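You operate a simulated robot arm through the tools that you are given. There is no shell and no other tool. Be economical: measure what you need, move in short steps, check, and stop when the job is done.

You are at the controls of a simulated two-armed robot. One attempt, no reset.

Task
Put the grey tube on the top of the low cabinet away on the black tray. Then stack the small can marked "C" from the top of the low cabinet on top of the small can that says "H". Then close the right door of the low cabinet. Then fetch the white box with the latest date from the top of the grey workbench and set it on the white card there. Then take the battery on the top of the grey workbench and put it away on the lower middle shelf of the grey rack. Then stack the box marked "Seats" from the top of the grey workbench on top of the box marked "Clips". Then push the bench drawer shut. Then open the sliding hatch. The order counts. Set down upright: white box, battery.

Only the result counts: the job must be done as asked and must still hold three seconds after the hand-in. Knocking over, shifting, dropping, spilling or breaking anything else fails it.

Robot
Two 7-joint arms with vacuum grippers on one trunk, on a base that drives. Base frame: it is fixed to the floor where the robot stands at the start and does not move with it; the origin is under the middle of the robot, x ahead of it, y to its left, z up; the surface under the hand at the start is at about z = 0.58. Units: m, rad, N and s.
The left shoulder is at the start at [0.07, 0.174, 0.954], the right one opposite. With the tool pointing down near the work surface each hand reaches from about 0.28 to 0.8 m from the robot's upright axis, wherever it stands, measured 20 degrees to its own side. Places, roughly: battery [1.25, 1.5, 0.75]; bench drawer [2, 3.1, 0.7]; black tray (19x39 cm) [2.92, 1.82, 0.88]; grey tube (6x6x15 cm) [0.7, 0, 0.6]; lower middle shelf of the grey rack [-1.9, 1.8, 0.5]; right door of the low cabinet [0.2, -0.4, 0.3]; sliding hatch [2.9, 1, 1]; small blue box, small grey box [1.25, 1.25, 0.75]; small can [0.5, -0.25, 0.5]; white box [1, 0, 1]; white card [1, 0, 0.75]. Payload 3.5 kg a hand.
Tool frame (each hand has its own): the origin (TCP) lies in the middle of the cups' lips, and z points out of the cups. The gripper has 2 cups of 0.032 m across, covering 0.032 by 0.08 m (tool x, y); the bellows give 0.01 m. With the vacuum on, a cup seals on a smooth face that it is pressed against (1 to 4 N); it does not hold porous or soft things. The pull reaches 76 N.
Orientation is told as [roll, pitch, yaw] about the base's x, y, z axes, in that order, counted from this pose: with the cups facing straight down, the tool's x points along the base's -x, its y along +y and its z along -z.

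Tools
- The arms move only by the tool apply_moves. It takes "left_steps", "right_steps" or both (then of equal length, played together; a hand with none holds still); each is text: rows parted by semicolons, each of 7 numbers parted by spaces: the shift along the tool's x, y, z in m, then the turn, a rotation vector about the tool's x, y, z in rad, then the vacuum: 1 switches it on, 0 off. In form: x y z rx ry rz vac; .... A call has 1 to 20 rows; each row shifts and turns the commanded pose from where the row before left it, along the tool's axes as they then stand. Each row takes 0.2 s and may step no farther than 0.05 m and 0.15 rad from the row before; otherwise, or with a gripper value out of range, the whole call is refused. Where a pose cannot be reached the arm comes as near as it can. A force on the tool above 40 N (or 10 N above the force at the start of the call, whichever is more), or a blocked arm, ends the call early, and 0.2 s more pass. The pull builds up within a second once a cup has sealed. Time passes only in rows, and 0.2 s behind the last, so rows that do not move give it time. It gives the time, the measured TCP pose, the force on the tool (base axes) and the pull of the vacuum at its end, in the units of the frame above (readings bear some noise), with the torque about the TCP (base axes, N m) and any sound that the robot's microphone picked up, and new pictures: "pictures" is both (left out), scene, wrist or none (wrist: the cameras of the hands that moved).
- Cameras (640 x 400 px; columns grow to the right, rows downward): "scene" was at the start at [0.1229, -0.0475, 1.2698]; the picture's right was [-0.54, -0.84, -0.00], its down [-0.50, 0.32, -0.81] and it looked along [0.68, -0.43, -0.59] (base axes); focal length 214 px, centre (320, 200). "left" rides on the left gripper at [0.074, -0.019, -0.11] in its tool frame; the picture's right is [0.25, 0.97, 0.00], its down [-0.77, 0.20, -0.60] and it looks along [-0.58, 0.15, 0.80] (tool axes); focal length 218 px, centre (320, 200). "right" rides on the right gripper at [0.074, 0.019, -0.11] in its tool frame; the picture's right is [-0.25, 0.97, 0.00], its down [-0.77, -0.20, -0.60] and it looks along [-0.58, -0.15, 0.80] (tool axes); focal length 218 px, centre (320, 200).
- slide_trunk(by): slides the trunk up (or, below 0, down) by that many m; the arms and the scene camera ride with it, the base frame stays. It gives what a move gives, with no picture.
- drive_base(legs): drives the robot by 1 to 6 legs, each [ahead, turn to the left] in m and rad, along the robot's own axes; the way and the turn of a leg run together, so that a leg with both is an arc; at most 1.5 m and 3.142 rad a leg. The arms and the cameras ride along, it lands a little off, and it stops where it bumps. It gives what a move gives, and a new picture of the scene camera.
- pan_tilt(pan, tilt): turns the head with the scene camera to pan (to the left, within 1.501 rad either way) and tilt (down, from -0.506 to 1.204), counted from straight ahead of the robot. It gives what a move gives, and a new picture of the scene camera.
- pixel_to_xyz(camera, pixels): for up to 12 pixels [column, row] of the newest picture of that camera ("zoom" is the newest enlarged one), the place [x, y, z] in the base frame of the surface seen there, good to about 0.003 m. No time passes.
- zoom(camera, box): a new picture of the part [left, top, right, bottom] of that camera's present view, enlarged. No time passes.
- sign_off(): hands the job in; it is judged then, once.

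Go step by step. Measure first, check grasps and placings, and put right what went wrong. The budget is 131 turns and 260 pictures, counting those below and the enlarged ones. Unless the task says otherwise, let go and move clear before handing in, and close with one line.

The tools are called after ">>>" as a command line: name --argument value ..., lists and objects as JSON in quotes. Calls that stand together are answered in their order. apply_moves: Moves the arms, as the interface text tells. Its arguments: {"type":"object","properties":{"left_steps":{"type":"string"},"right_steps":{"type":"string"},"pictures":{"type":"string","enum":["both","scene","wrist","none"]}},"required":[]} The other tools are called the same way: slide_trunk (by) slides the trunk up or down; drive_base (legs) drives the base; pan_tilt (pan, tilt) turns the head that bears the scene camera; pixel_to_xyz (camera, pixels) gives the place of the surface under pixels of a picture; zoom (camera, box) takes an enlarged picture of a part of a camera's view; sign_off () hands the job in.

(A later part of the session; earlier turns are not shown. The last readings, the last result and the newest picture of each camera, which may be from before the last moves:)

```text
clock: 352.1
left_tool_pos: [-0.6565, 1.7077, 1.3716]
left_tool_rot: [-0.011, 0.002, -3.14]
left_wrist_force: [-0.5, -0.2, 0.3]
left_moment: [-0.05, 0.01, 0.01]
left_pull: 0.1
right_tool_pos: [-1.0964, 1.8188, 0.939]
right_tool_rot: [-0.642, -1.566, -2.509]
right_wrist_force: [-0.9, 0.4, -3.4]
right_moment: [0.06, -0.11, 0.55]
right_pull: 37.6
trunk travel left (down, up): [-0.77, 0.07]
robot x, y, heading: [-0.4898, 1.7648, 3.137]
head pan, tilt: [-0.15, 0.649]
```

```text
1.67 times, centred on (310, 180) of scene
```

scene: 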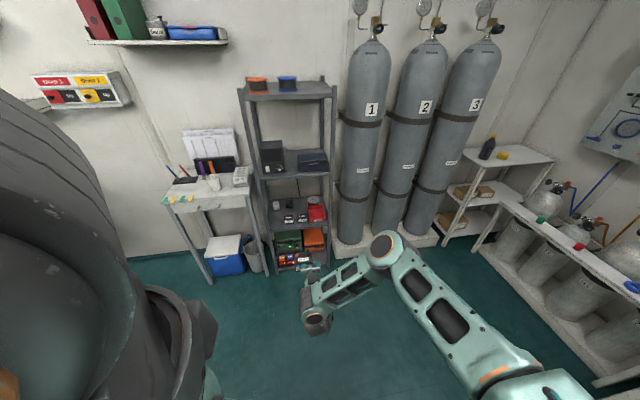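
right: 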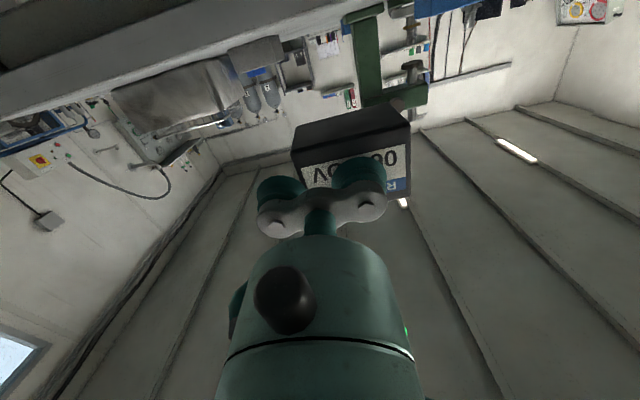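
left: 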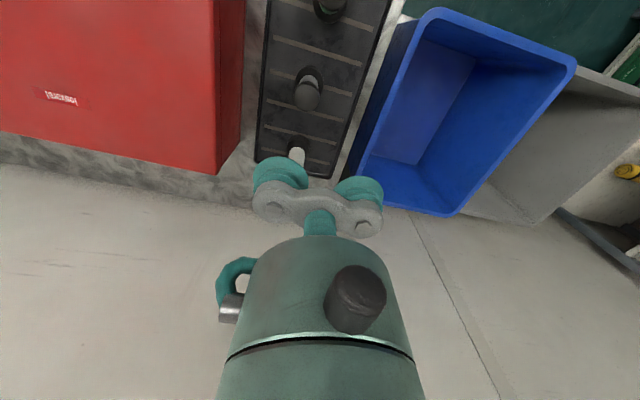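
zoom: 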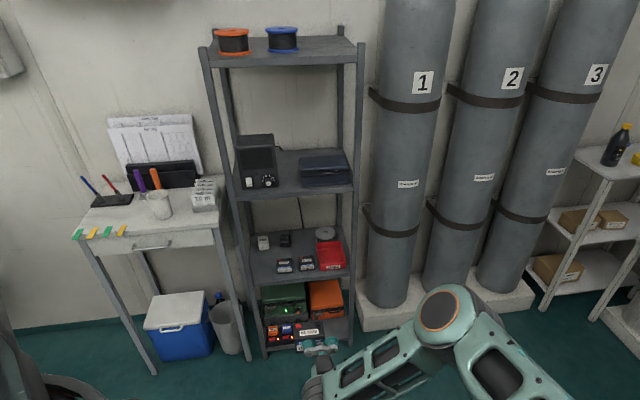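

>>> zoom --camera "scene" --box '[255, 180, 345, 240]'

>>> pixel_to_xyz --camera "zoom" --pixels '[[95, 310], [150, 320], [130, 180], [250, 300], [350, 305], [470, 330], [470, 290], [170, 260], [130, 240], [240, 190], [520, 310], [300, 340]]'

>>> pixel_to_xyz --camera "scene" --pixels '[[262, 182], [330, 172], [300, 178], [270, 233], [328, 222], [300, 228], [252, 150], [338, 150]]'

```text
6.67 times, centred on (300, 210) of scene
```

zoom: 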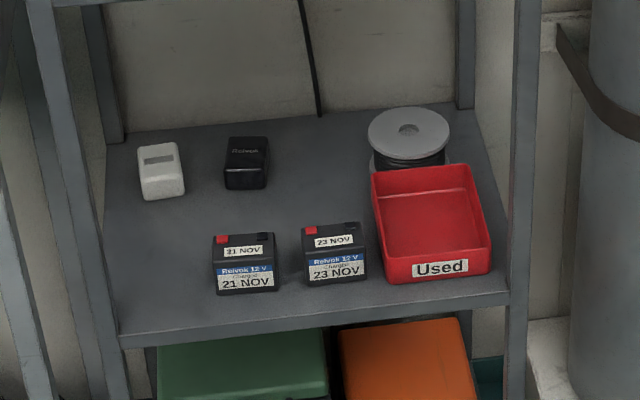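

```text
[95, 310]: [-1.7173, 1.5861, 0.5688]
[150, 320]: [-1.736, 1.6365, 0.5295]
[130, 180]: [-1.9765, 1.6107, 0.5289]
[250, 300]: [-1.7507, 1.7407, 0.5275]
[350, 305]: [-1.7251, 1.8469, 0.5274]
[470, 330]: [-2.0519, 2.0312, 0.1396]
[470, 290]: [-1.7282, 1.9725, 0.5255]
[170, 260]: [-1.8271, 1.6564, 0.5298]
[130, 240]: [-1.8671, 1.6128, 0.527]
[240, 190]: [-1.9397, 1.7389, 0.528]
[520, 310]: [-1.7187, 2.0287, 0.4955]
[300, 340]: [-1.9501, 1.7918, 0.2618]
```

```text
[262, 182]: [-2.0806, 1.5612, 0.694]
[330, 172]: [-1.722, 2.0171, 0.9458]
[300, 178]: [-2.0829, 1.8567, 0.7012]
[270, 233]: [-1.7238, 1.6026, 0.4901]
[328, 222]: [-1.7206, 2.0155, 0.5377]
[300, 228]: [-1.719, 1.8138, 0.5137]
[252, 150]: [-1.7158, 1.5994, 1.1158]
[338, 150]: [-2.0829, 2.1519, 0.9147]
```

The shelf surface is z≈0.528 with batteries 21 NOV and 23 NOV in a row. There is a free spot at their left near y≈1.65, so I'll measure the borders.

>>> pixel_to_xyz --camera "zoom" --pixels '[[219, 285], [272, 282], [217, 245], [245, 240], [112, 325], [118, 338], [110, 290], [200, 322], [308, 278], [104, 200]]'

>>> zoom --camera "right" --box '[240, 80, 440, 220]'

```text
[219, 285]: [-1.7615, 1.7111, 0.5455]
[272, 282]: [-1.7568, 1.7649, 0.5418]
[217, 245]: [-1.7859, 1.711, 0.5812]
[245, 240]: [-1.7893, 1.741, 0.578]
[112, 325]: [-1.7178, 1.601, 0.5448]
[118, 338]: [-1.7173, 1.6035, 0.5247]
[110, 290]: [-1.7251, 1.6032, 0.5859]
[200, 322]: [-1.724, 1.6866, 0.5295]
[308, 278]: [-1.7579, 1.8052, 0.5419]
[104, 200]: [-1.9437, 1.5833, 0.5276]
```

```text
2.86 times, centred on (340, 150) of right
```

zoom: 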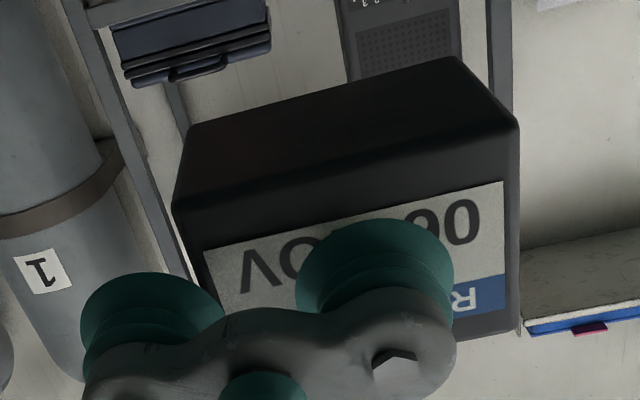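

The slot is y 1.603–1.708. I'll shift the base ~0.14 south, advance 0.45, and lower the trunk so the battery is just above shelf level.

>>> drive_base --legs '[[0, 1.571], [0.14, 0], [0, -1.571], [0.42, 0]]'

>>> slide_trunk --by -0.34

>>> pan_tilt --pan -0.1 --tilt 0.7

```text
clock: 363.4
left_tool_pos: [-1.0764, 1.6011, 1.3714]
left_tool_rot: [-0.011, 0.003, 3.094]
left_wrist_force: [-0.2, -0.1, 0.3]
left_moment: [-0.03, -0.03, -0.01]
left_pull: 0.1
right_tool_pos: [-1.5129, 1.7325, 0.9389]
right_tool_rot: [-0.714, -1.566, -2.481]
right_wrist_force: [0.9, -0.1, -3.4]
right_moment: [0.07, -0.12, 0.59]
right_pull: 37.9
trunk travel left (down, up): [-0.77, 0.07]
robot x, y, heading: [-0.9096, 1.6502, 3.083]
head pan, tilt: [-0.15, 0.649]
```

scene: 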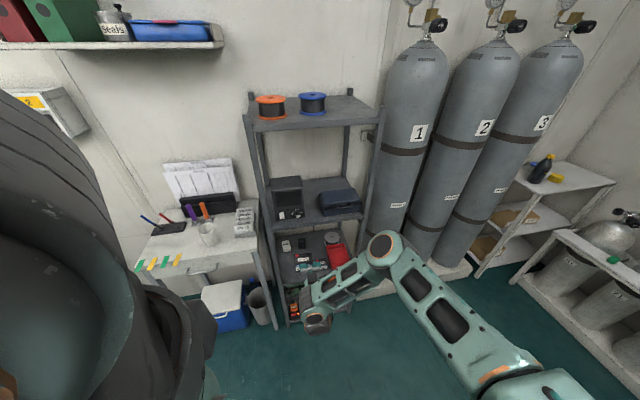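

```text
clock: 366.7
left_tool_pos: [-1.0779, 1.6008, 1.0304]
left_tool_rot: [-0.01, 0.003, 3.093]
left_wrist_force: [0.7, -1.0, -0.5]
left_moment: [-0.01, 0.01, 0.0]
left_pull: 0.1
right_tool_pos: [-1.5116, 1.7317, 0.598]
right_tool_rot: [-0.604, -1.565, -2.588]
right_wrist_force: [0.7, 0.5, -4.7]
right_moment: [0.05, -0.13, 0.59]
right_pull: 37.7
trunk travel left (down, up): [-0.43, 0.41]
robot x, y, heading: [-0.9107, 1.6491, 3.085]
head pan, tilt: [-0.15, 0.649]
```

```text
clock: 367.4
left_tool_pos: [-1.0777, 1.6, 1.0323]
left_tool_rot: [-0.012, 0.004, 3.093]
left_wrist_force: [-0.2, -0.1, -0.3]
left_moment: [0.04, 0.01, 0.03]
left_pull: 0.0
right_tool_pos: [-1.5133, 1.7324, 0.5979]
right_tool_rot: [-0.599, -1.564, -2.6]
right_wrist_force: [-0.4, 0.6, -3.9]
right_moment: [0.05, -0.12, 0.57]
right_pull: 37.9
trunk travel left (down, up): [-0.43, 0.41]
robot x, y, heading: [-0.9085, 1.6513, 3.091]
head pan, tilt: [-0.099, 0.7]
```

scene: 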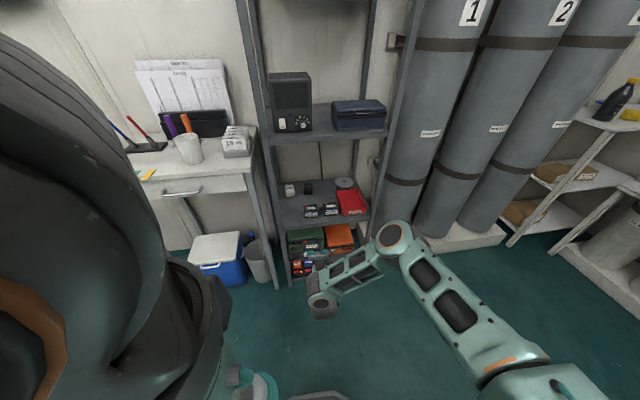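

I'll yaw-correct and shift the hand to y≈1.675, then check alignment.

>>> apply_moves --right_steps "0 0.02 0.01 -0.0285 0 0 1;0 0.02 0.03 -0.0285 0 0 1;0 0.02 0.03 0 0 0 1;0 0 0.03 0 0 0 1;0 0 0 0 0 0 1" --pictures "both"

>>> zoom --camera "scene" --box '[260, 160, 400, 300]'

```text
clock: 368.6
left_tool_pos: [-1.0776, 1.5999, 1.0324]
left_tool_rot: [-0.01, 0.005, 3.095]
left_wrist_force: [0.3, 0.4, -0.4]
left_moment: [0.0, -0.01, -0.02]
left_pull: 0.2
right_tool_pos: [-1.6155, 1.6743, 0.5975]
right_tool_rot: [-0.599, -1.565, -2.54]
right_wrist_force: [0.1, 0.5, -3.4]
right_moment: [0.07, -0.1, 0.57]
right_pull: 37.8
trunk travel left (down, up): [-0.43, 0.41]
robot x, y, heading: [-0.9066, 1.6521, 3.09]
head pan, tilt: [-0.099, 0.7]
```

scene: 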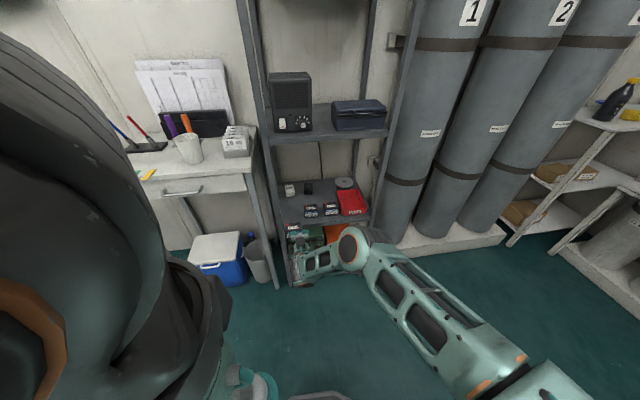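
right: 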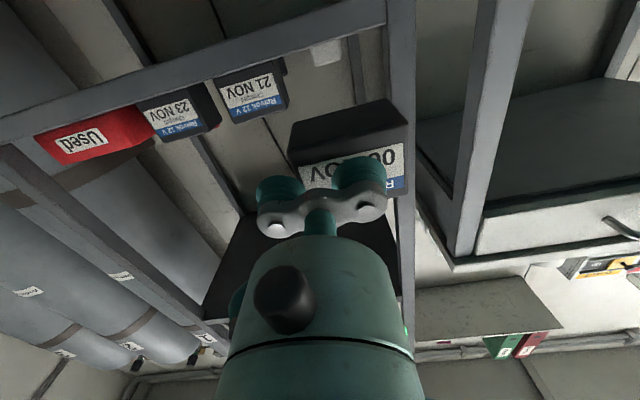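

```text
2.86 times, centred on (330, 230) of scene
```

zoom: 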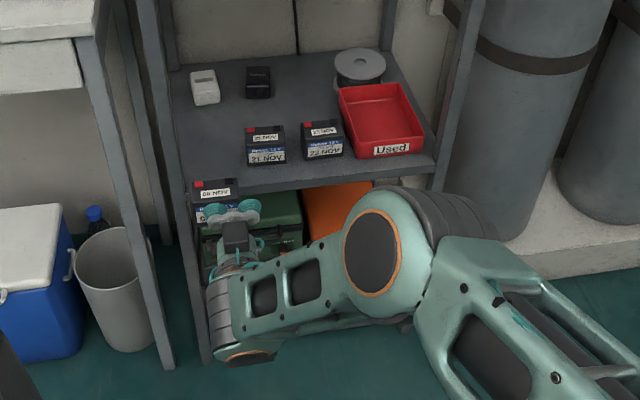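

>>> pixel_to_xyz --camera "zoom" --pixels '[[198, 198], [236, 194], [201, 210], [178, 200], [246, 160], [180, 150], [215, 190]]'

>>> pixel_to_xyz --camera "right" --pixels '[[295, 135], [400, 105], [380, 70], [388, 180], [222, 95], [284, 70], [310, 185]]'

```text
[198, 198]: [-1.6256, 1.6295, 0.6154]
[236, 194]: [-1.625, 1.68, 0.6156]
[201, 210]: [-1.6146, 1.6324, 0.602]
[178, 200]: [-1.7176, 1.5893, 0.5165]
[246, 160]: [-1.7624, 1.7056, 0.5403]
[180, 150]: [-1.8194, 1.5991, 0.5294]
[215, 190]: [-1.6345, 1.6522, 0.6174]
```

```text
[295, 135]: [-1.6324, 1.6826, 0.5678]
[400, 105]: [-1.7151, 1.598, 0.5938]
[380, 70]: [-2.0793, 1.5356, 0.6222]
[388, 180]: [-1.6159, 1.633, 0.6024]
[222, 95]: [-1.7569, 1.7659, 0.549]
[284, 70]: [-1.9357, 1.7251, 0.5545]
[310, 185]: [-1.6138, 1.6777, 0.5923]
```

The battery is at y 1.62–1.685, within the slot, with its bottom ~0.568. I'll move it in by 0.125.

>>> apply_moves --right_steps "0 0 0.035 0 0 0 1;0 0 0.035 0 0 0 1;0 0 0.035 0 0 0 1;0 0 0.02 0 0 0 1;0 0 0 0 0 0 1" --pictures "wrist"

>>> zoom --camera "scene" --box '[260, 160, 400, 300]'

```text
clock: 369.8
left_tool_pos: [-1.0779, 1.6003, 1.032]
left_tool_rot: [-0.01, 0.005, 3.094]
left_wrist_force: [-0.5, 0.8, 0.3]
left_moment: [0.0, 0.0, -0.01]
left_pull: 0.1
right_tool_pos: [-1.7218, 1.6748, 0.602]
right_tool_rot: [-0.514, -1.563, -2.622]
right_wrist_force: [-0.3, 0.3, -4.9]
right_moment: [0.04, -0.11, 0.53]
right_pull: 37.2
right hand out of reach, approached as far as the arm can: row 3, 4
trunk travel left (down, up): [-0.43, 0.41]
robot x, y, heading: [-0.9099, 1.6518, 3.086]
head pan, tilt: [-0.099, 0.7]
```

right: 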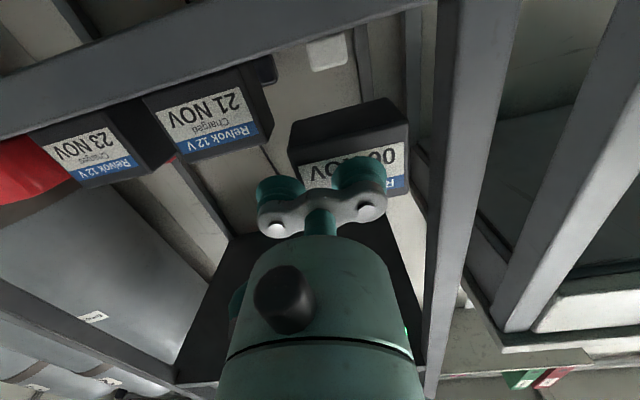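

```text
2.86 times, centred on (330, 230) of scene
```

zoom: 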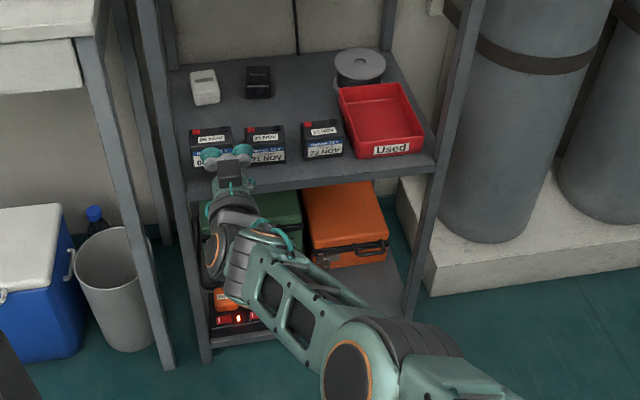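

The arm is at its reach limit, 2 cm short. I'll pull back 5 cm, drive 6 cm closer, and continue.

>>> apply_moves --right_steps "0 0 -0.03 0 0 0 1;0 0 -0.03 0 0 0 1;0 0 0 0 0 0 1" --pictures "none"

>>> drive_base --legs '[[0.05, 0]]'

```text
clock: 370.6
left_tool_pos: [-1.0768, 1.5999, 1.0307]
left_tool_rot: [-0.01, 0.003, 3.094]
left_wrist_force: [1.3, 1.4, -0.8]
left_moment: [0.02, 0.01, -0.02]
left_pull: 0.2
right_tool_pos: [-1.6633, 1.6763, 0.6041]
right_tool_rot: [-0.529, -1.566, -2.61]
right_wrist_force: [0.1, -0.3, -4.1]
right_moment: [0.06, -0.09, 0.56]
right_pull: 37.6
trunk travel left (down, up): [-0.43, 0.41]
robot x, y, heading: [-0.9104, 1.6511, 3.087]
head pan, tilt: [-0.099, 0.7]
```

```text
clock: 371.5
left_tool_pos: [-1.129, 1.6031, 1.0316]
left_tool_rot: [-0.009, 0.005, 3.094]
left_wrist_force: [0.4, -0.5, 0.0]
left_moment: [0.05, -0.01, 0.01]
left_pull: 0.0
right_tool_pos: [-1.7143, 1.6777, 0.6026]
right_tool_rot: [-0.385, -1.564, -2.753]
right_wrist_force: [0.2, 0.0, -3.3]
right_moment: [0.07, -0.06, 0.56]
right_pull: 37.9
trunk travel left (down, up): [-0.43, 0.41]
robot x, y, heading: [-0.9608, 1.6507, 3.082]
head pan, tilt: [-0.099, 0.7]
```

scene: 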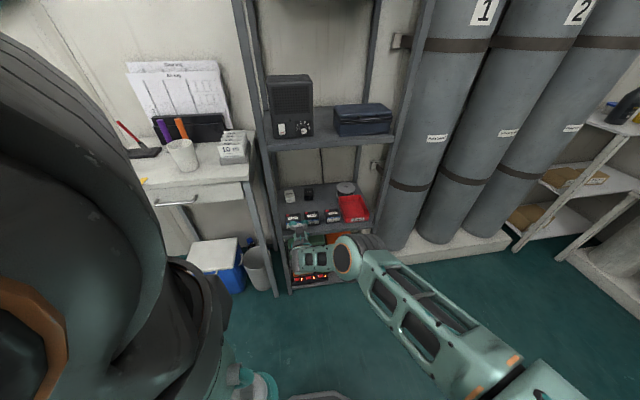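

>>> apply_moves --right_steps "0 0.002 0.026 0 0 0 1;0.02 0 0 0 0 0 1;0.016 0 0 0 0 0 1;0 0 0 0 0 0 1" --pictures "wrist"

>>> zoom --camera "scene" --box '[270, 170, 390, 270]'

```text
clock: 372.5
left_tool_pos: [-1.1284, 1.6024, 1.0319]
left_tool_rot: [-0.01, 0.003, 3.092]
left_wrist_force: [0.0, -0.4, -1.1]
left_moment: [-0.02, 0.01, 0.03]
left_pull: 0.3
right_tool_pos: [-1.7381, 1.6757, 0.5662]
right_tool_rot: [-0.534, -1.565, -2.602]
right_wrist_force: [-0.5, -1.5, -3.1]
right_moment: [0.02, -0.12, 0.58]
right_pull: 37.5
trunk travel left (down, up): [-0.43, 0.41]
robot x, y, heading: [-0.9594, 1.649, 3.089]
head pan, tilt: [-0.099, 0.7]
```

right: 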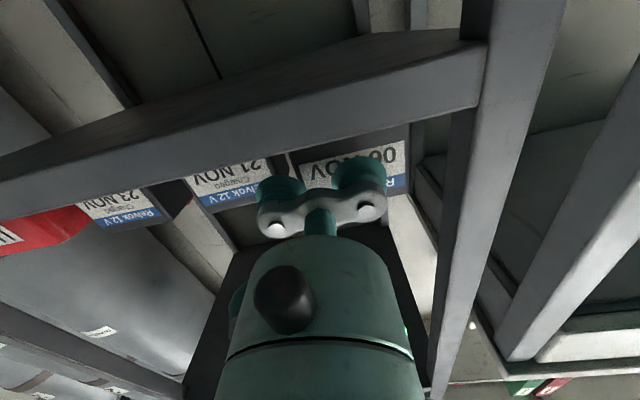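

```text
4.00 times, centred on (330, 220) of scene
```

zoom: 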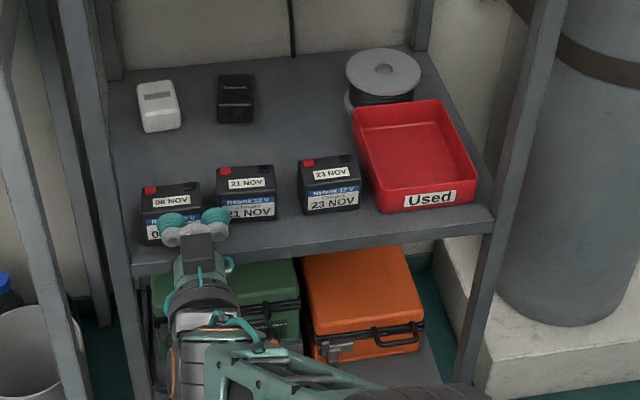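

Positioned. I'll lower the last ~9 mm in small steps.

>>> apply_moves --right_steps "0.004 0 0 0 0 0 1;0.002 0 0 0 0 0 1;0.002 0 0 0 0 0 1;0.002 0 0 0 0 0 1;0 0 0 0 0 0 1" --pictures "none"

```text
clock: 373.7
left_tool_pos: [-1.1255, 1.6036, 1.032]
left_tool_rot: [-0.01, 0.001, 3.095]
left_wrist_force: [-0.2, -1.4, 0.0]
left_moment: [-0.01, -0.02, 0.01]
left_pull: 0.1
right_tool_pos: [-1.738, 1.6773, 0.5605]
right_tool_rot: [-1.762, -1.57, -1.375]
right_wrist_force: [-0.3, 0.5, 11.1]
right_moment: [-0.08, 0.09, 0.48]
right_pull: 37.8
trunk travel left (down, up): [-0.43, 0.41]
robot x, y, heading: [-0.9579, 1.6525, 3.084]
head pan, tilt: [-0.099, 0.7]
```

Contact (Fz 11). I'll ease 1 mm, release and retreat straight back.

>>> apply_moves --right_steps "-0.001 0 0 0 0 0 1;0 0 0 0 0 0 0;0 0 0 0 0 0 0;0 0 0 0 0 0 0;0 0 0 0 0 0 0;0 0 -0.004 0 0 0 0;0 0 -0.01 0 0 0 0;0 0 -0.03 0 0 0 0;0 0 -0.04 0 0 0 0;0 0 -0.04 0 0 0 0;0 0 -0.04 0 0 0 0;0 0 -0.04 0 0 0 0" --pictures "wrist"

>>> zoom --camera "scene" --box '[270, 170, 390, 270]'

```text
clock: 376.3
left_tool_pos: [-1.127, 1.6034, 1.0319]
left_tool_rot: [-0.01, 0.002, 3.094]
left_wrist_force: [-0.1, -0.7, 0.6]
left_moment: [-0.01, 0.01, -0.01]
left_pull: 0.1
right_tool_pos: [-1.5345, 1.6782, 0.5616]
right_tool_rot: [-0.842, -1.566, -2.296]
right_wrist_force: [0.6, 0.0, -0.7]
right_moment: [0.01, 0.0, -0.02]
right_pull: 0.1
trunk travel left (down, up): [-0.43, 0.41]
robot x, y, heading: [-0.9602, 1.6526, 3.079]
head pan, tilt: [-0.099, 0.7]
```

right: 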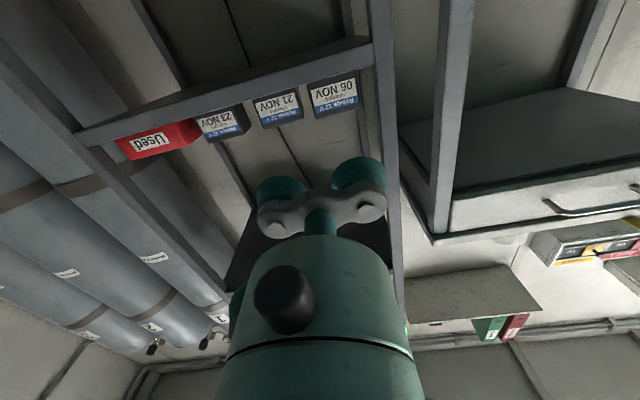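

```text
4.00 times, centred on (330, 220) of scene
```

zoom: 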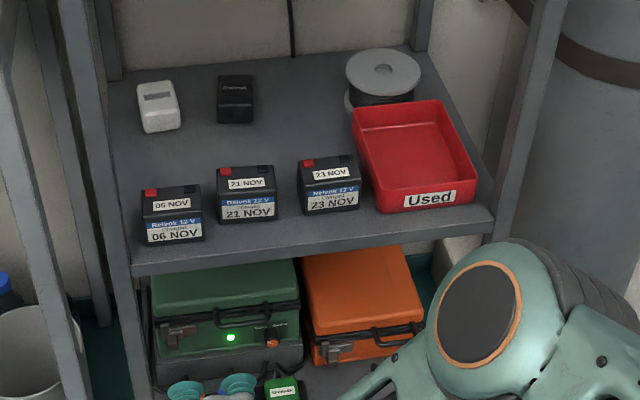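

The battery 06 NOV stands upright on the shelf. I'll back out, raise the trunk, return the tool to pointing down and tuck.

>>> drive_base --legs '[[-0.45, 0]]'

>>> slide_trunk --by 0.3

>>> apply_moves --right_steps "0 0 -0.02 0 0.15 0 0;0 0 -0.02 0 0.15 0 0;0 0 -0.02 0 0.15 0 0;0 0 0 0 0.15 0 0;0 0 0 0 0.15 0 0;0 0 0 0 0.15 0 0;0 0 0 0 0.15 0 0;0 0 0 0 0.15 0 0;0 0 0 0 0.15 0 0;0 0 0 0 0.15 0 0;0 0 -0.03 0 0.07 0 0;0 0 -0.04 0 0 0 0;0 0 -0.04 0 0 0 0;0 0 0 0 0 0 0" --pictures "none"

```text
clock: 379.0
left_tool_pos: [-0.6729, 1.5768, 1.0322]
left_tool_rot: [-0.009, 0.001, 3.082]
left_wrist_force: [-0.6, -0.3, -0.1]
left_moment: [-0.04, 0.0, -0.02]
left_pull: 0.1
right_tool_pos: [-1.0812, 1.6558, 0.562]
right_tool_rot: [-0.677, -1.567, -2.473]
right_wrist_force: [0.5, 1.1, 0.0]
right_moment: [0.05, 0.01, 0.02]
right_pull: 0.1
trunk travel left (down, up): [-0.43, 0.41]
robot x, y, heading: [-0.5037, 1.6249, 3.078]
head pan, tilt: [-0.099, 0.7]
```

scene: 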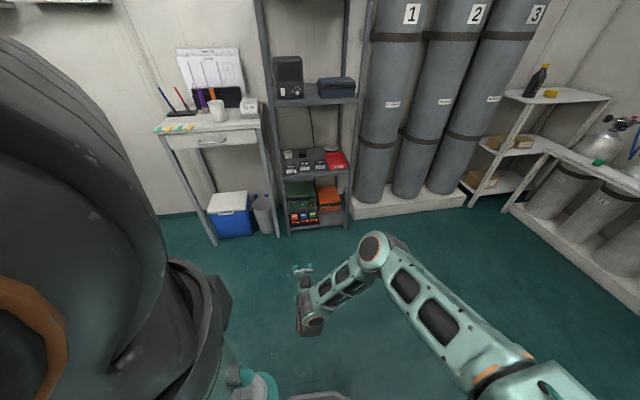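

```text
clock: 382.0
left_tool_pos: [-0.6737, 1.5752, 1.3311]
left_tool_rot: [-0.012, 0.003, 3.084]
left_wrist_force: [-0.2, 0.8, 0.7]
left_moment: [-0.03, -0.02, -0.01]
left_pull: 0.1
right_tool_pos: [-1.0814, 1.6555, 0.8622]
right_tool_rot: [-0.597, -1.565, -2.554]
right_wrist_force: [-0.1, -0.7, 0.1]
right_moment: [0.02, -0.01, 0.0]
right_pull: 0.0
trunk travel left (down, up): [-0.73, 0.11]
robot x, y, heading: [-0.5026, 1.625, 3.073]
head pan, tilt: [-0.099, 0.7]
```

```text
clock: 385.0
left_tool_pos: [-0.6739, 1.5769, 1.3315]
left_tool_rot: [-0.011, 0.004, 3.081]
left_wrist_force: [0.1, 0.5, 0.8]
left_moment: [-0.01, 0.01, 0.01]
left_pull: 0.0
right_tool_pos: [-1.0566, 1.6195, 0.89]
right_tool_rot: [-0.034, 0.0, 3.11]
right_wrist_force: [0.3, 0.1, -0.1]
right_moment: [-0.02, -0.01, -0.04]
right_pull: 0.0
right hand out of reach, approached as far as the arm can: row 11, 12, 13
trunk travel left (down, up): [-0.73, 0.11]
robot x, y, heading: [-0.5044, 1.6246, 3.073]
head pan, tilt: [-0.099, 0.7]
```

>>> apply_moves --right_steps "0.02 -0.02 -0.03 0 0 0 0;0.02 -0.02 -0.03 0 0 0 0;0.02 -0.02 -0.03 0 0 0 0;0.02 -0.02 -0.03 0 0 0 0;0.02 -0.02 -0.03 0 0 0 0;0.02 -0.02 -0.03 0 0 0 0;0.02 -0.02 -0.03 0 0 0 0;0 0 0 0 0 0 0" --pictures "none"

>>> drive_base --legs '[[0, -1.502], [0.94, 0], [0, -1.571], [1.3, 0], [1.2, 0]]'

>>> pan_tilt --pan 0.3 --tilt 0.7

```text
clock: 386.8
left_tool_pos: [-0.6734, 1.5769, 1.3317]
left_tool_rot: [-0.011, 0.002, 3.082]
left_wrist_force: [0.4, 0.0, -0.2]
left_moment: [0.01, 0.04, -0.02]
left_pull: 0.0
right_tool_pos: [-1.0579, 1.6169, 0.894]
right_tool_rot: [-0.03, -0.005, 3.113]
right_wrist_force: [-1.0, -0.2, -0.4]
right_moment: [-0.02, -0.02, -0.02]
right_pull: 0.1
right hand out of reach, approached as far as the arm can: row 1, 2, 3, 4, 5, 6, 7
trunk travel left (down, up): [-0.73, 0.11]
robot x, y, heading: [-0.5051, 1.6267, 3.074]
head pan, tilt: [-0.099, 0.7]
```

```text
clock: 411.5
left_tool_pos: [2.2324, 2.464, 1.3323]
left_tool_rot: [-0.01, 0.002, -0.063]
left_wrist_force: [-0.2, -0.5, 0.2]
left_moment: [0.02, -0.02, -0.04]
left_pull: 0.1
right_tool_pos: [2.6171, 2.4215, 0.8952]
right_tool_rot: [-0.029, -0.007, -0.036]
right_wrist_force: [0.8, 0.6, -0.3]
right_moment: [0.0, 0.04, -0.05]
right_pull: 0.1
trunk travel left (down, up): [-0.73, 0.11]
robot x, y, heading: [2.064, 2.4151, -0.075]
head pan, tilt: [-0.099, 0.7]
```

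scene: 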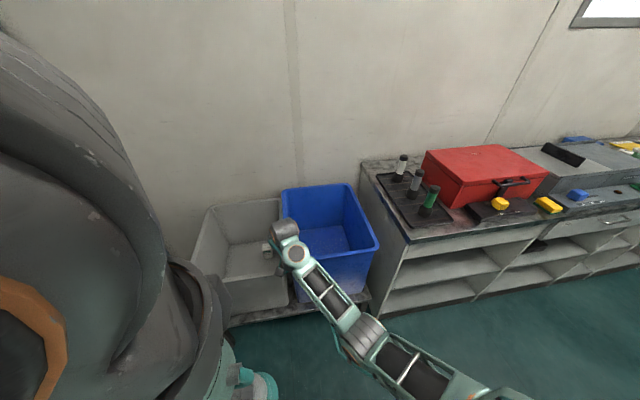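

```text
clock: 412.4
left_tool_pos: [2.2326, 2.4641, 1.3326]
left_tool_rot: [-0.011, 0.003, -0.064]
left_wrist_force: [0.6, -0.6, -0.2]
left_moment: [-0.02, -0.02, 0.02]
left_pull: 0.0
right_tool_pos: [2.6183, 2.4189, 0.8939]
right_tool_rot: [-0.033, -0.008, -0.038]
right_wrist_force: [0.8, 0.4, -1.0]
right_moment: [0.03, 0.01, -0.05]
right_pull: 0.0
trunk travel left (down, up): [-0.73, 0.11]
robot x, y, heading: [2.0624, 2.414, -0.076]
head pan, tilt: [0.3, 0.7]
```

scene: 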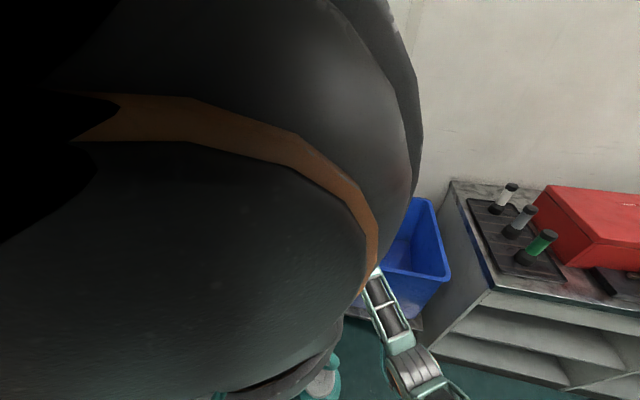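

The right arm seems wedged in an odd configuration, with the elbow low. I'll try raising it in small steps here in free space.

>>> apply_moves --right_steps "-0.02 0 0 0 0 0 0;-0.03 0 0 0 0 0 0;-0.03 0 0 0 0 0 0;0 -0.03 0 0 0 0 0;0 -0.03 0 0 0 0 0;0 0 -0.03 0 0 0 0;0 0 -0.03 0 0 0 0;0 0 0 0 0 0 0" --pictures "none"

>>> pan_tilt --pan -0.3 --tilt 0.8

```text
clock: 412.9
left_tool_pos: [2.2338, 2.4644, 1.3311]
left_tool_rot: [-0.011, 0.003, -0.063]
left_wrist_force: [-0.5, 0.4, 0.0]
left_moment: [0.0, 0.01, -0.02]
left_pull: 0.0
right_tool_pos: [2.65, 2.4204, 0.8933]
right_tool_rot: [-0.032, -0.004, -0.057]
right_wrist_force: [3.5, 4.1, -7.5]
right_moment: [-0.76, -0.12, -0.44]
right_pull: 0.1
right hand out of reach, approached as far as the arm can: row 2
trunk travel left (down, up): [-0.73, 0.11]
robot x, y, heading: [2.0628, 2.4159, -0.073]
head pan, tilt: [0.3, 0.7]
stopped in row 2 (right hand): the force on the tool passed its limit at 136 N (the readings are from after the stop); the commanded pose is now the measured one
```

```text
clock: 413.9
left_tool_pos: [2.232, 2.4636, 1.3314]
left_tool_rot: [-0.011, 0.003, -0.062]
left_wrist_force: [0.2, -0.9, -0.1]
left_moment: [0.03, -0.02, 0.02]
left_pull: 0.1
right_tool_pos: [2.6484, 2.4206, 0.8936]
right_tool_rot: [-0.028, -0.005, -0.059]
right_wrist_force: [0.5, 9.8, -5.6]
right_moment: [-1.47, -0.38, -0.86]
right_pull: 0.0
trunk travel left (down, up): [-0.73, 0.11]
robot x, y, heading: [2.0605, 2.4138, -0.074]
head pan, tilt: [-0.3, 0.799]
```

scene: 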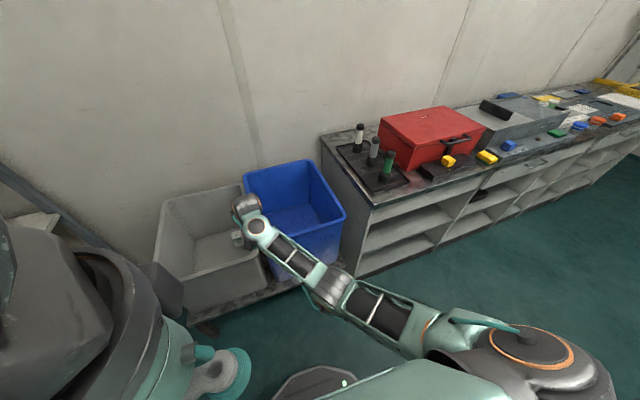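

The elbow is low and the tool is folded back against the forearm. I'll relieve it, turn into the open aisle, rotate the tool to horizontal, extend, then come back down with the elbow up, as worked at the door.

>>> apply_moves --right_steps "0 0 0 0 -0.15 0 0;0 0 0 0 -0.15 0 0;0 0 0 0 -0.15 0 0;0 0 0 0 -0.15 0 0;0 0 0 0 -0.15 0 0;0 0 0 0 -0.15 0 0;0 0 0 0 -0.15 0 0;0 0 0 0 -0.15 0 0;0 0 0 0 -0.15 0 0;0 0 0 0 -0.15 0 0;0 0 0 0 0 0 0" --pictures "none"

>>> drive_base --legs '[[0, -1.495]]'

```text
clock: 416.3
left_tool_pos: [2.2325, 2.4629, 1.3307]
left_tool_rot: [-0.01, 0.004, -0.063]
left_wrist_force: [0.6, -0.5, 0.6]
left_moment: [0.02, 0.05, -0.01]
left_pull: 0.0
right_tool_pos: [2.6487, 2.4192, 0.8941]
right_tool_rot: [-0.427, -1.498, 0.367]
right_wrist_force: [-0.3, 0.6, 0.2]
right_moment: [0.03, -0.01, -0.02]
right_pull: 0.1
trunk travel left (down, up): [-0.73, 0.11]
robot x, y, heading: [2.0621, 2.4147, -0.073]
head pan, tilt: [-0.3, 0.799]
```

```text
clock: 420.3
left_tool_pos: [2.1225, 2.25, 1.3305]
left_tool_rot: [-0.011, 0.003, -1.562]
left_wrist_force: [0.6, -0.7, 0.6]
left_moment: [-0.03, 0.0, -0.02]
left_pull: 0.1
right_tool_pos: [2.1101, 1.8327, 0.8941]
right_tool_rot: [-0.426, -1.498, -1.134]
right_wrist_force: [0.2, 1.2, -0.1]
right_moment: [-0.01, -0.02, 0.01]
right_pull: 0.1
trunk travel left (down, up): [-0.73, 0.11]
robot x, y, heading: [2.0624, 2.4181, -1.572]
head pan, tilt: [-0.3, 0.799]
```

scene: 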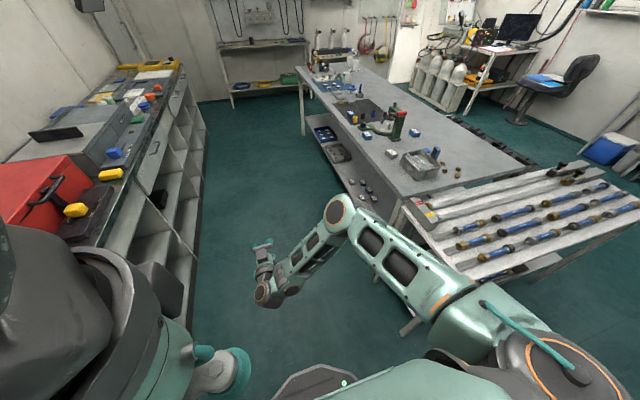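

>>> apply_moves --right_steps "0 0 0.04 0 0 0 0;0 0 0.04 0 0 0 0;0 0 0.04 0 0 0 0;0 0 0.04 0 0 0 0;0 0 0.04 0 0 0 0;0 0 0.02 0 0 0 0;0 0 0 0 0 0 0" --pictures "scene"

>>> apply_moves --right_steps "-0.02 0 -0.02 0 0.15 0 0;-0.02 0 -0.02 0 0.15 0 0;-0.02 0 -0.02 0 0.15 0 0;-0.02 0 -0.02 0 0.15 0 0;-0.02 0 0 0 0.15 0 0;-0.02 0 0 0 0.15 0 0;-0.02 0 0 0 0.15 0 0;0 0 0 0 0.15 0 0;0 0 -0.02 0 0.15 0 0;0 0 -0.02 0 0.15 0 0;0 0 -0.03 0 0 0 0;0 0 -0.03 0 0 0 0;0 0 0 0 0 0 0" --pictures "scene"

```text
clock: 421.9
left_tool_pos: [2.1224, 2.2507, 1.3314]
left_tool_rot: [-0.01, 0.003, -1.563]
left_wrist_force: [0.5, -0.4, -0.2]
left_moment: [0.0, 0.02, 0.04]
left_pull: 0.0
right_tool_pos: [2.1096, 1.6213, 0.8894]
right_tool_rot: [-0.415, -1.496, -1.142]
right_wrist_force: [0.3, 0.3, -0.4]
right_moment: [0.01, -0.03, 0.02]
right_pull: 0.2
right hand out of reach, approached as far as the arm can: row 6
trunk travel left (down, up): [-0.73, 0.11]
robot x, y, heading: [2.0645, 2.417, -1.57]
head pan, tilt: [-0.3, 0.799]
```

scene: 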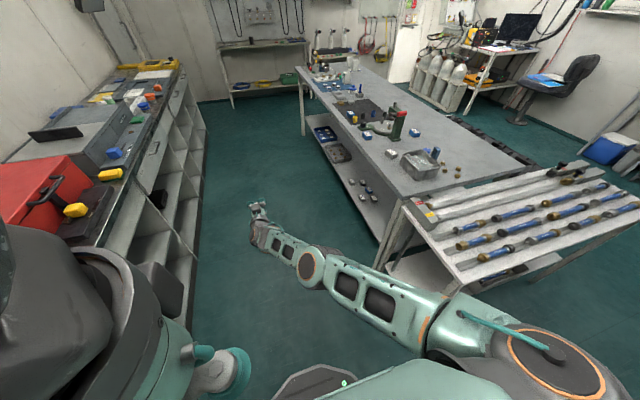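

```text
clock: 424.7
left_tool_pos: [2.1229, 2.2504, 1.3329]
left_tool_rot: [-0.009, 0.002, -1.562]
left_wrist_force: [0.3, -0.7, 0.2]
left_moment: [-0.01, -0.02, -0.01]
left_pull: 0.1
right_tool_pos: [2.0653, 1.7047, 1.1167]
right_tool_rot: [-0.032, -0.004, -1.556]
right_wrist_force: [-0.4, 0.0, -0.1]
right_moment: [-0.01, 0.04, 0.01]
right_pull: 0.0
right hand out of reach, approached as far as the arm can: row 6, 7, 8, 9, 10
trunk travel left (down, up): [-0.73, 0.11]
robot x, y, heading: [2.0664, 2.414, -1.574]
head pan, tilt: [-0.3, 0.799]
```

scene: 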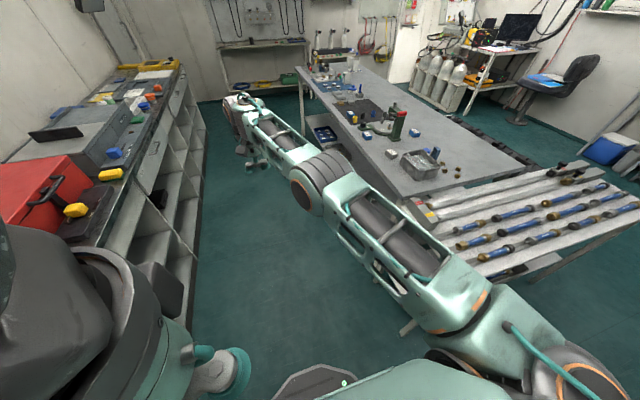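

>>> apply_moves --right_steps "0 -0.02 0.04 0 0 0 0;0 -0.02 0.04 0 0 0 0;0 -0.02 0.04 0 0 0 0;0.03 -0.02 0.02 0 0 0 0;0.04 -0.02 0 0 0 0 0;0.04 -0.02 0 0 0 0 0;0.04 -0.02 0 0 0 0 0;0 0 0 0 0 0 0" --pictures "scene"

>>> pixel_to_xyz --camera "scene" --pixels '[[315, 180], [300, 200], [400, 260], [340, 170]]'

```text
clock: 426.5
left_tool_pos: [2.1239, 2.2505, 1.3311]
left_tool_rot: [-0.012, 0.003, -1.562]
left_wrist_force: [0.1, -0.5, 0.1]
left_moment: [0.04, 0.03, 0.02]
left_pull: 0.0
right_tool_pos: [1.9222, 1.8517, 0.9808]
right_tool_rot: [-0.03, -0.006, -1.556]
right_wrist_force: [0.1, -0.7, -0.6]
right_moment: [0.0, 0.01, 0.03]
right_pull: 0.0
trunk travel left (down, up): [-0.73, 0.11]
robot x, y, heading: [2.0631, 2.4151, -1.572]
head pan, tilt: [-0.3, 0.799]
```

scene: 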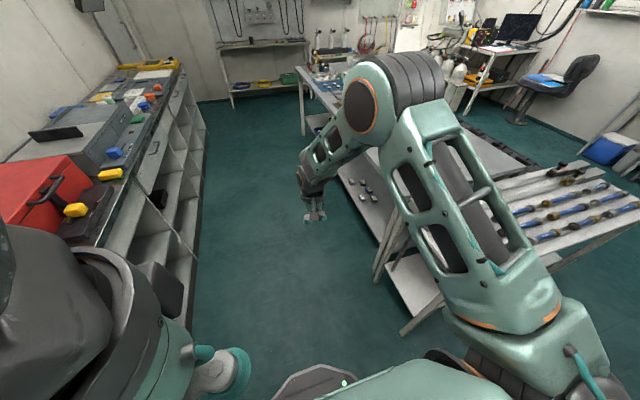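

```text
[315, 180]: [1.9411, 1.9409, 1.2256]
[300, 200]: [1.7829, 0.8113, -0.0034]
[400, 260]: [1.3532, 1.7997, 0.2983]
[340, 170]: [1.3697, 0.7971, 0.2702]
```

The elbow is up again. I'll raise and retract the hand, then drive to face Seats and Clips.

>>> apply_moves --right_steps "0.03 -0.02 -0.03 0 0 0 0;0.03 -0.02 -0.03 0 0 0 0;0.03 -0.02 -0.03 0 0 0 0;0 -0.02 -0.03 0 0 0 0;0 0 -0.03 0 0 0 0;0 0 0 0 0 0 0" --pictures "none"

>>> drive_base --legs '[[1.27, 0], [0, -1.571], [0.1, 0]]'

>>> pan_tilt --pan -0.15 --tilt 0.95

```text
clock: 427.9
left_tool_pos: [2.124, 2.2501, 1.332]
left_tool_rot: [-0.01, 0.003, -1.562]
left_wrist_force: [-1.0, 0.2, 0.2]
left_moment: [0.01, -0.03, 0.03]
left_pull: 0.1
right_tool_pos: [1.8438, 1.9404, 1.132]
right_tool_rot: [-0.029, -0.004, -1.556]
right_wrist_force: [-0.1, 0.4, 0.1]
right_moment: [0.03, 0.01, 0.02]
right_pull: 0.0
trunk travel left (down, up): [-0.73, 0.11]
robot x, y, heading: [2.0652, 2.4171, -1.569]
head pan, tilt: [-0.3, 0.799]
```

```text
clock: 439.0
left_tool_pos: [1.8148, 1.0775, 1.332]
left_tool_rot: [-0.011, 0.002, 3.139]
left_wrist_force: [-0.6, 0.0, -0.3]
left_moment: [0.0, 0.04, 0.02]
left_pull: 0.1
right_tool_pos: [1.5084, 1.36, 1.1311]
right_tool_rot: [-0.028, -0.005, -3.139]
right_wrist_force: [-1.0, -0.2, -0.4]
right_moment: [-0.01, 0.04, 0.01]
right_pull: 0.1
trunk travel left (down, up): [-0.73, 0.11]
robot x, y, heading: [1.9786, 1.1318, 3.128]
head pan, tilt: [-0.3, 0.799]
```

scene: 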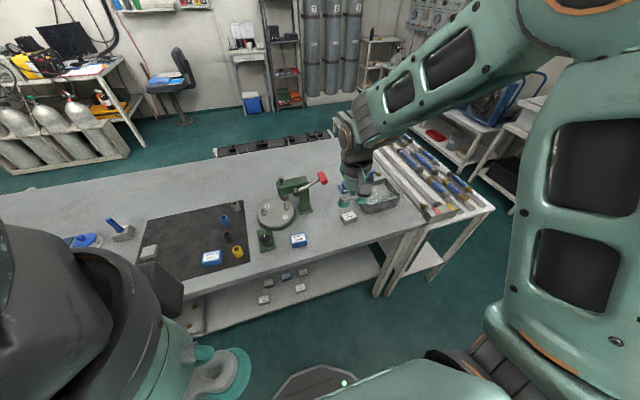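

```text
clock: 439.7
left_tool_pos: [1.8134, 1.0761, 1.3307]
left_tool_rot: [-0.011, 0.003, 3.138]
left_wrist_force: [0.1, 0.0, -0.9]
left_moment: [0.03, 0.0, -0.02]
left_pull: 0.1
right_tool_pos: [1.5068, 1.3601, 1.1309]
right_tool_rot: [-0.029, -0.002, -3.138]
right_wrist_force: [0.3, 0.2, -0.9]
right_moment: [-0.01, -0.05, 0.01]
right_pull: 0.0
trunk travel left (down, up): [-0.73, 0.11]
robot x, y, heading: [1.9807, 1.1327, 3.132]
head pan, tilt: [-0.15, 0.949]
```

scene: 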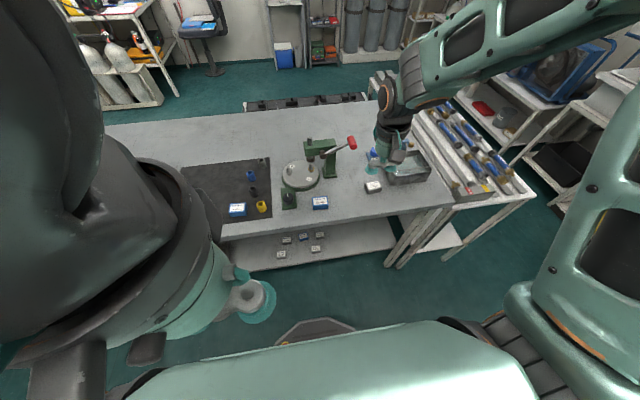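

>>> zoom --camera "scene" --box '[220, 160, 400, 240]'

>>> pixel_to_xyz --camera "zoom" --pixels '[[328, 133], [383, 127], [385, 155], [331, 160], [357, 144], [518, 76], [571, 72], [577, 97], [526, 103], [548, 87]]'

```text
3.56 times, centred on (310, 200) of scene
```

zoom: 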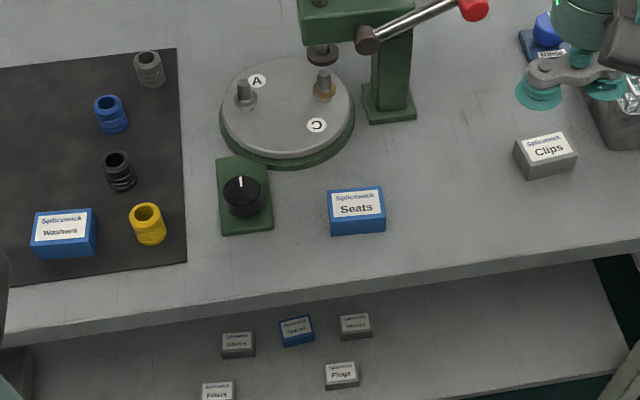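

```text
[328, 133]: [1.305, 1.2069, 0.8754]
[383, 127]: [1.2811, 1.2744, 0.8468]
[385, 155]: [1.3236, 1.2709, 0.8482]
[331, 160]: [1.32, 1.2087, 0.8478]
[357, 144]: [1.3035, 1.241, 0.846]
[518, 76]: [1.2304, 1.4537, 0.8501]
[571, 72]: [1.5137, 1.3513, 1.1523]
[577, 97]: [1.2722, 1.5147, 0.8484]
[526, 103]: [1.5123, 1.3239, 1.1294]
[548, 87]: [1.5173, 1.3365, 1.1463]
```

>>> pixel_to_xyz --camera "zoom" --pixels '[[331, 194], [379, 189], [383, 213], [334, 218], [357, 203], [518, 144], [562, 134], [574, 153], [530, 164], [547, 149]]'

```text
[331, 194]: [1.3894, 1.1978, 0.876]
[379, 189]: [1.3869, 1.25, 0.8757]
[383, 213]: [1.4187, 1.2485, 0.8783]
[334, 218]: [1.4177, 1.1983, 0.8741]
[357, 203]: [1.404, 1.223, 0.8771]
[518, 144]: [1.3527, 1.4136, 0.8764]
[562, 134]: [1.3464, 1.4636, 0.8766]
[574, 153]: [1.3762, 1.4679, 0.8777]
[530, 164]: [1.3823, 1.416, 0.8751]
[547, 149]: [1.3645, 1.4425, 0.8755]
```

Seats is at (1.403,1.224) and Clips at (1.364,1.440), tops z≈0.877. I'll hover over Seats with the +y cup.

>>> apply_moves --right_steps "-0.0208 0.0224 0.03 -0.015 0 0 0;-0.0208 0.0224 0.03 -0.014 0 0 0;-0.0208 0.0224 0.03 0 0 0 0;-0.0208 0.0224 0.03 0 0 0 0;-0.0208 0.0224 0.03 0 0 0 0;0 0 0 0 0 0 0" --pictures "wrist"

>>> zoom --camera "right" --box '[290, 80, 430, 180]'

```text
clock: 441.1
left_tool_pos: [1.8148, 1.0765, 1.3315]
left_tool_rot: [-0.01, 0.002, 3.138]
left_wrist_force: [-0.1, -0.1, -0.3]
left_moment: [0.02, 0.0, -0.03]
left_pull: 0.0
right_tool_pos: [1.4043, 1.2523, 0.982]
right_tool_rot: [0.0, -0.004, -3.138]
right_wrist_force: [0.7, -0.1, -0.9]
right_moment: [0.04, 0.01, 0.03]
right_pull: 0.1
trunk travel left (down, up): [-0.73, 0.11]
robot x, y, heading: [1.9788, 1.1369, 3.132]
head pan, tilt: [-0.15, 0.949]
```

right: 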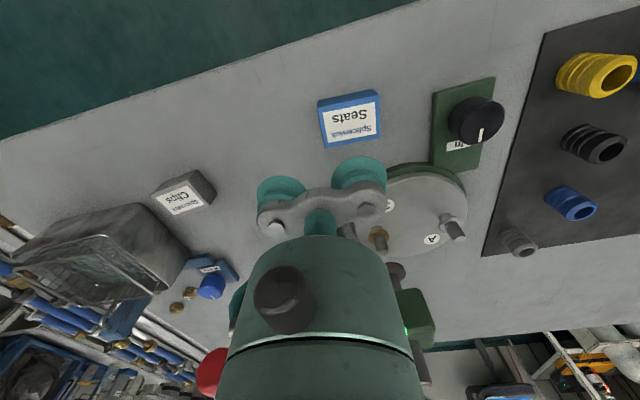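

```text
4.00 times, centred on (360, 130) of right
```

zoom: 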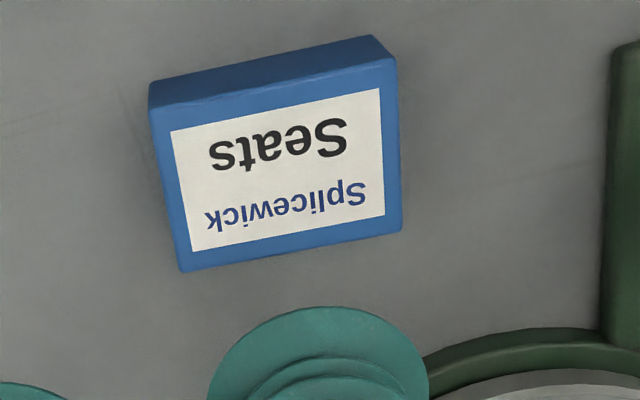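

>>> pixel_to_xyz --camera "zoom" --pixels '[[155, 112], [395, 63], [399, 230], [184, 268], [285, 168], [272, 88], [290, 248]]'

>>> pixel_to_xyz --camera "right" --pixels '[[154, 193], [190, 172], [215, 193], [175, 213], [183, 194]]'

```text
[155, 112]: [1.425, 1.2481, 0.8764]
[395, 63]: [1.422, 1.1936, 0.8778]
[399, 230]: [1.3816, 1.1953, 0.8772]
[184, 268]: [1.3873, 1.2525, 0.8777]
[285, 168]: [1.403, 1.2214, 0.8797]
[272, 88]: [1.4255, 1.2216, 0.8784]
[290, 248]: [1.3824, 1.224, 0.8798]
```

```text
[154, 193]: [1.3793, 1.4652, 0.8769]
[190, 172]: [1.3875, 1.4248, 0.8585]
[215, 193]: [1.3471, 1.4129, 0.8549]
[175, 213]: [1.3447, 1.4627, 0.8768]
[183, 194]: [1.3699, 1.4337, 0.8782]
```

>>> apply_moves --right_steps "0 0.006 0.035 0 0 0 0;0 0 0.04 0 0 0 0;0 0 0.018 0 0 0 1;0 0 0.007 0 0 0 1;0 0 0.004 0 0 0 1;0 0 0.003 0 0 0 1;0 0 0 0 0 0 1;0 0 0 0 0 0 1;0 0 0 0 0 0 1" --pictures "none"

```text
clock: 443.1
left_tool_pos: [1.8164, 1.0756, 1.3314]
left_tool_rot: [-0.009, 0.001, 3.138]
left_wrist_force: [0.1, -0.7, -0.3]
left_moment: [-0.02, 0.01, -0.04]
left_pull: 0.0
right_tool_pos: [1.4034, 1.2436, 0.8759]
right_tool_rot: [-0.004, -0.008, -3.138]
right_wrist_force: [-8.1, 3.9, 24.3]
right_moment: [-1.04, -0.14, -0.18]
right_pull: 37.7
trunk travel left (down, up): [-0.73, 0.11]
robot x, y, heading: [1.9818, 1.1348, 3.129]
head pan, tilt: [-0.15, 0.949]
```

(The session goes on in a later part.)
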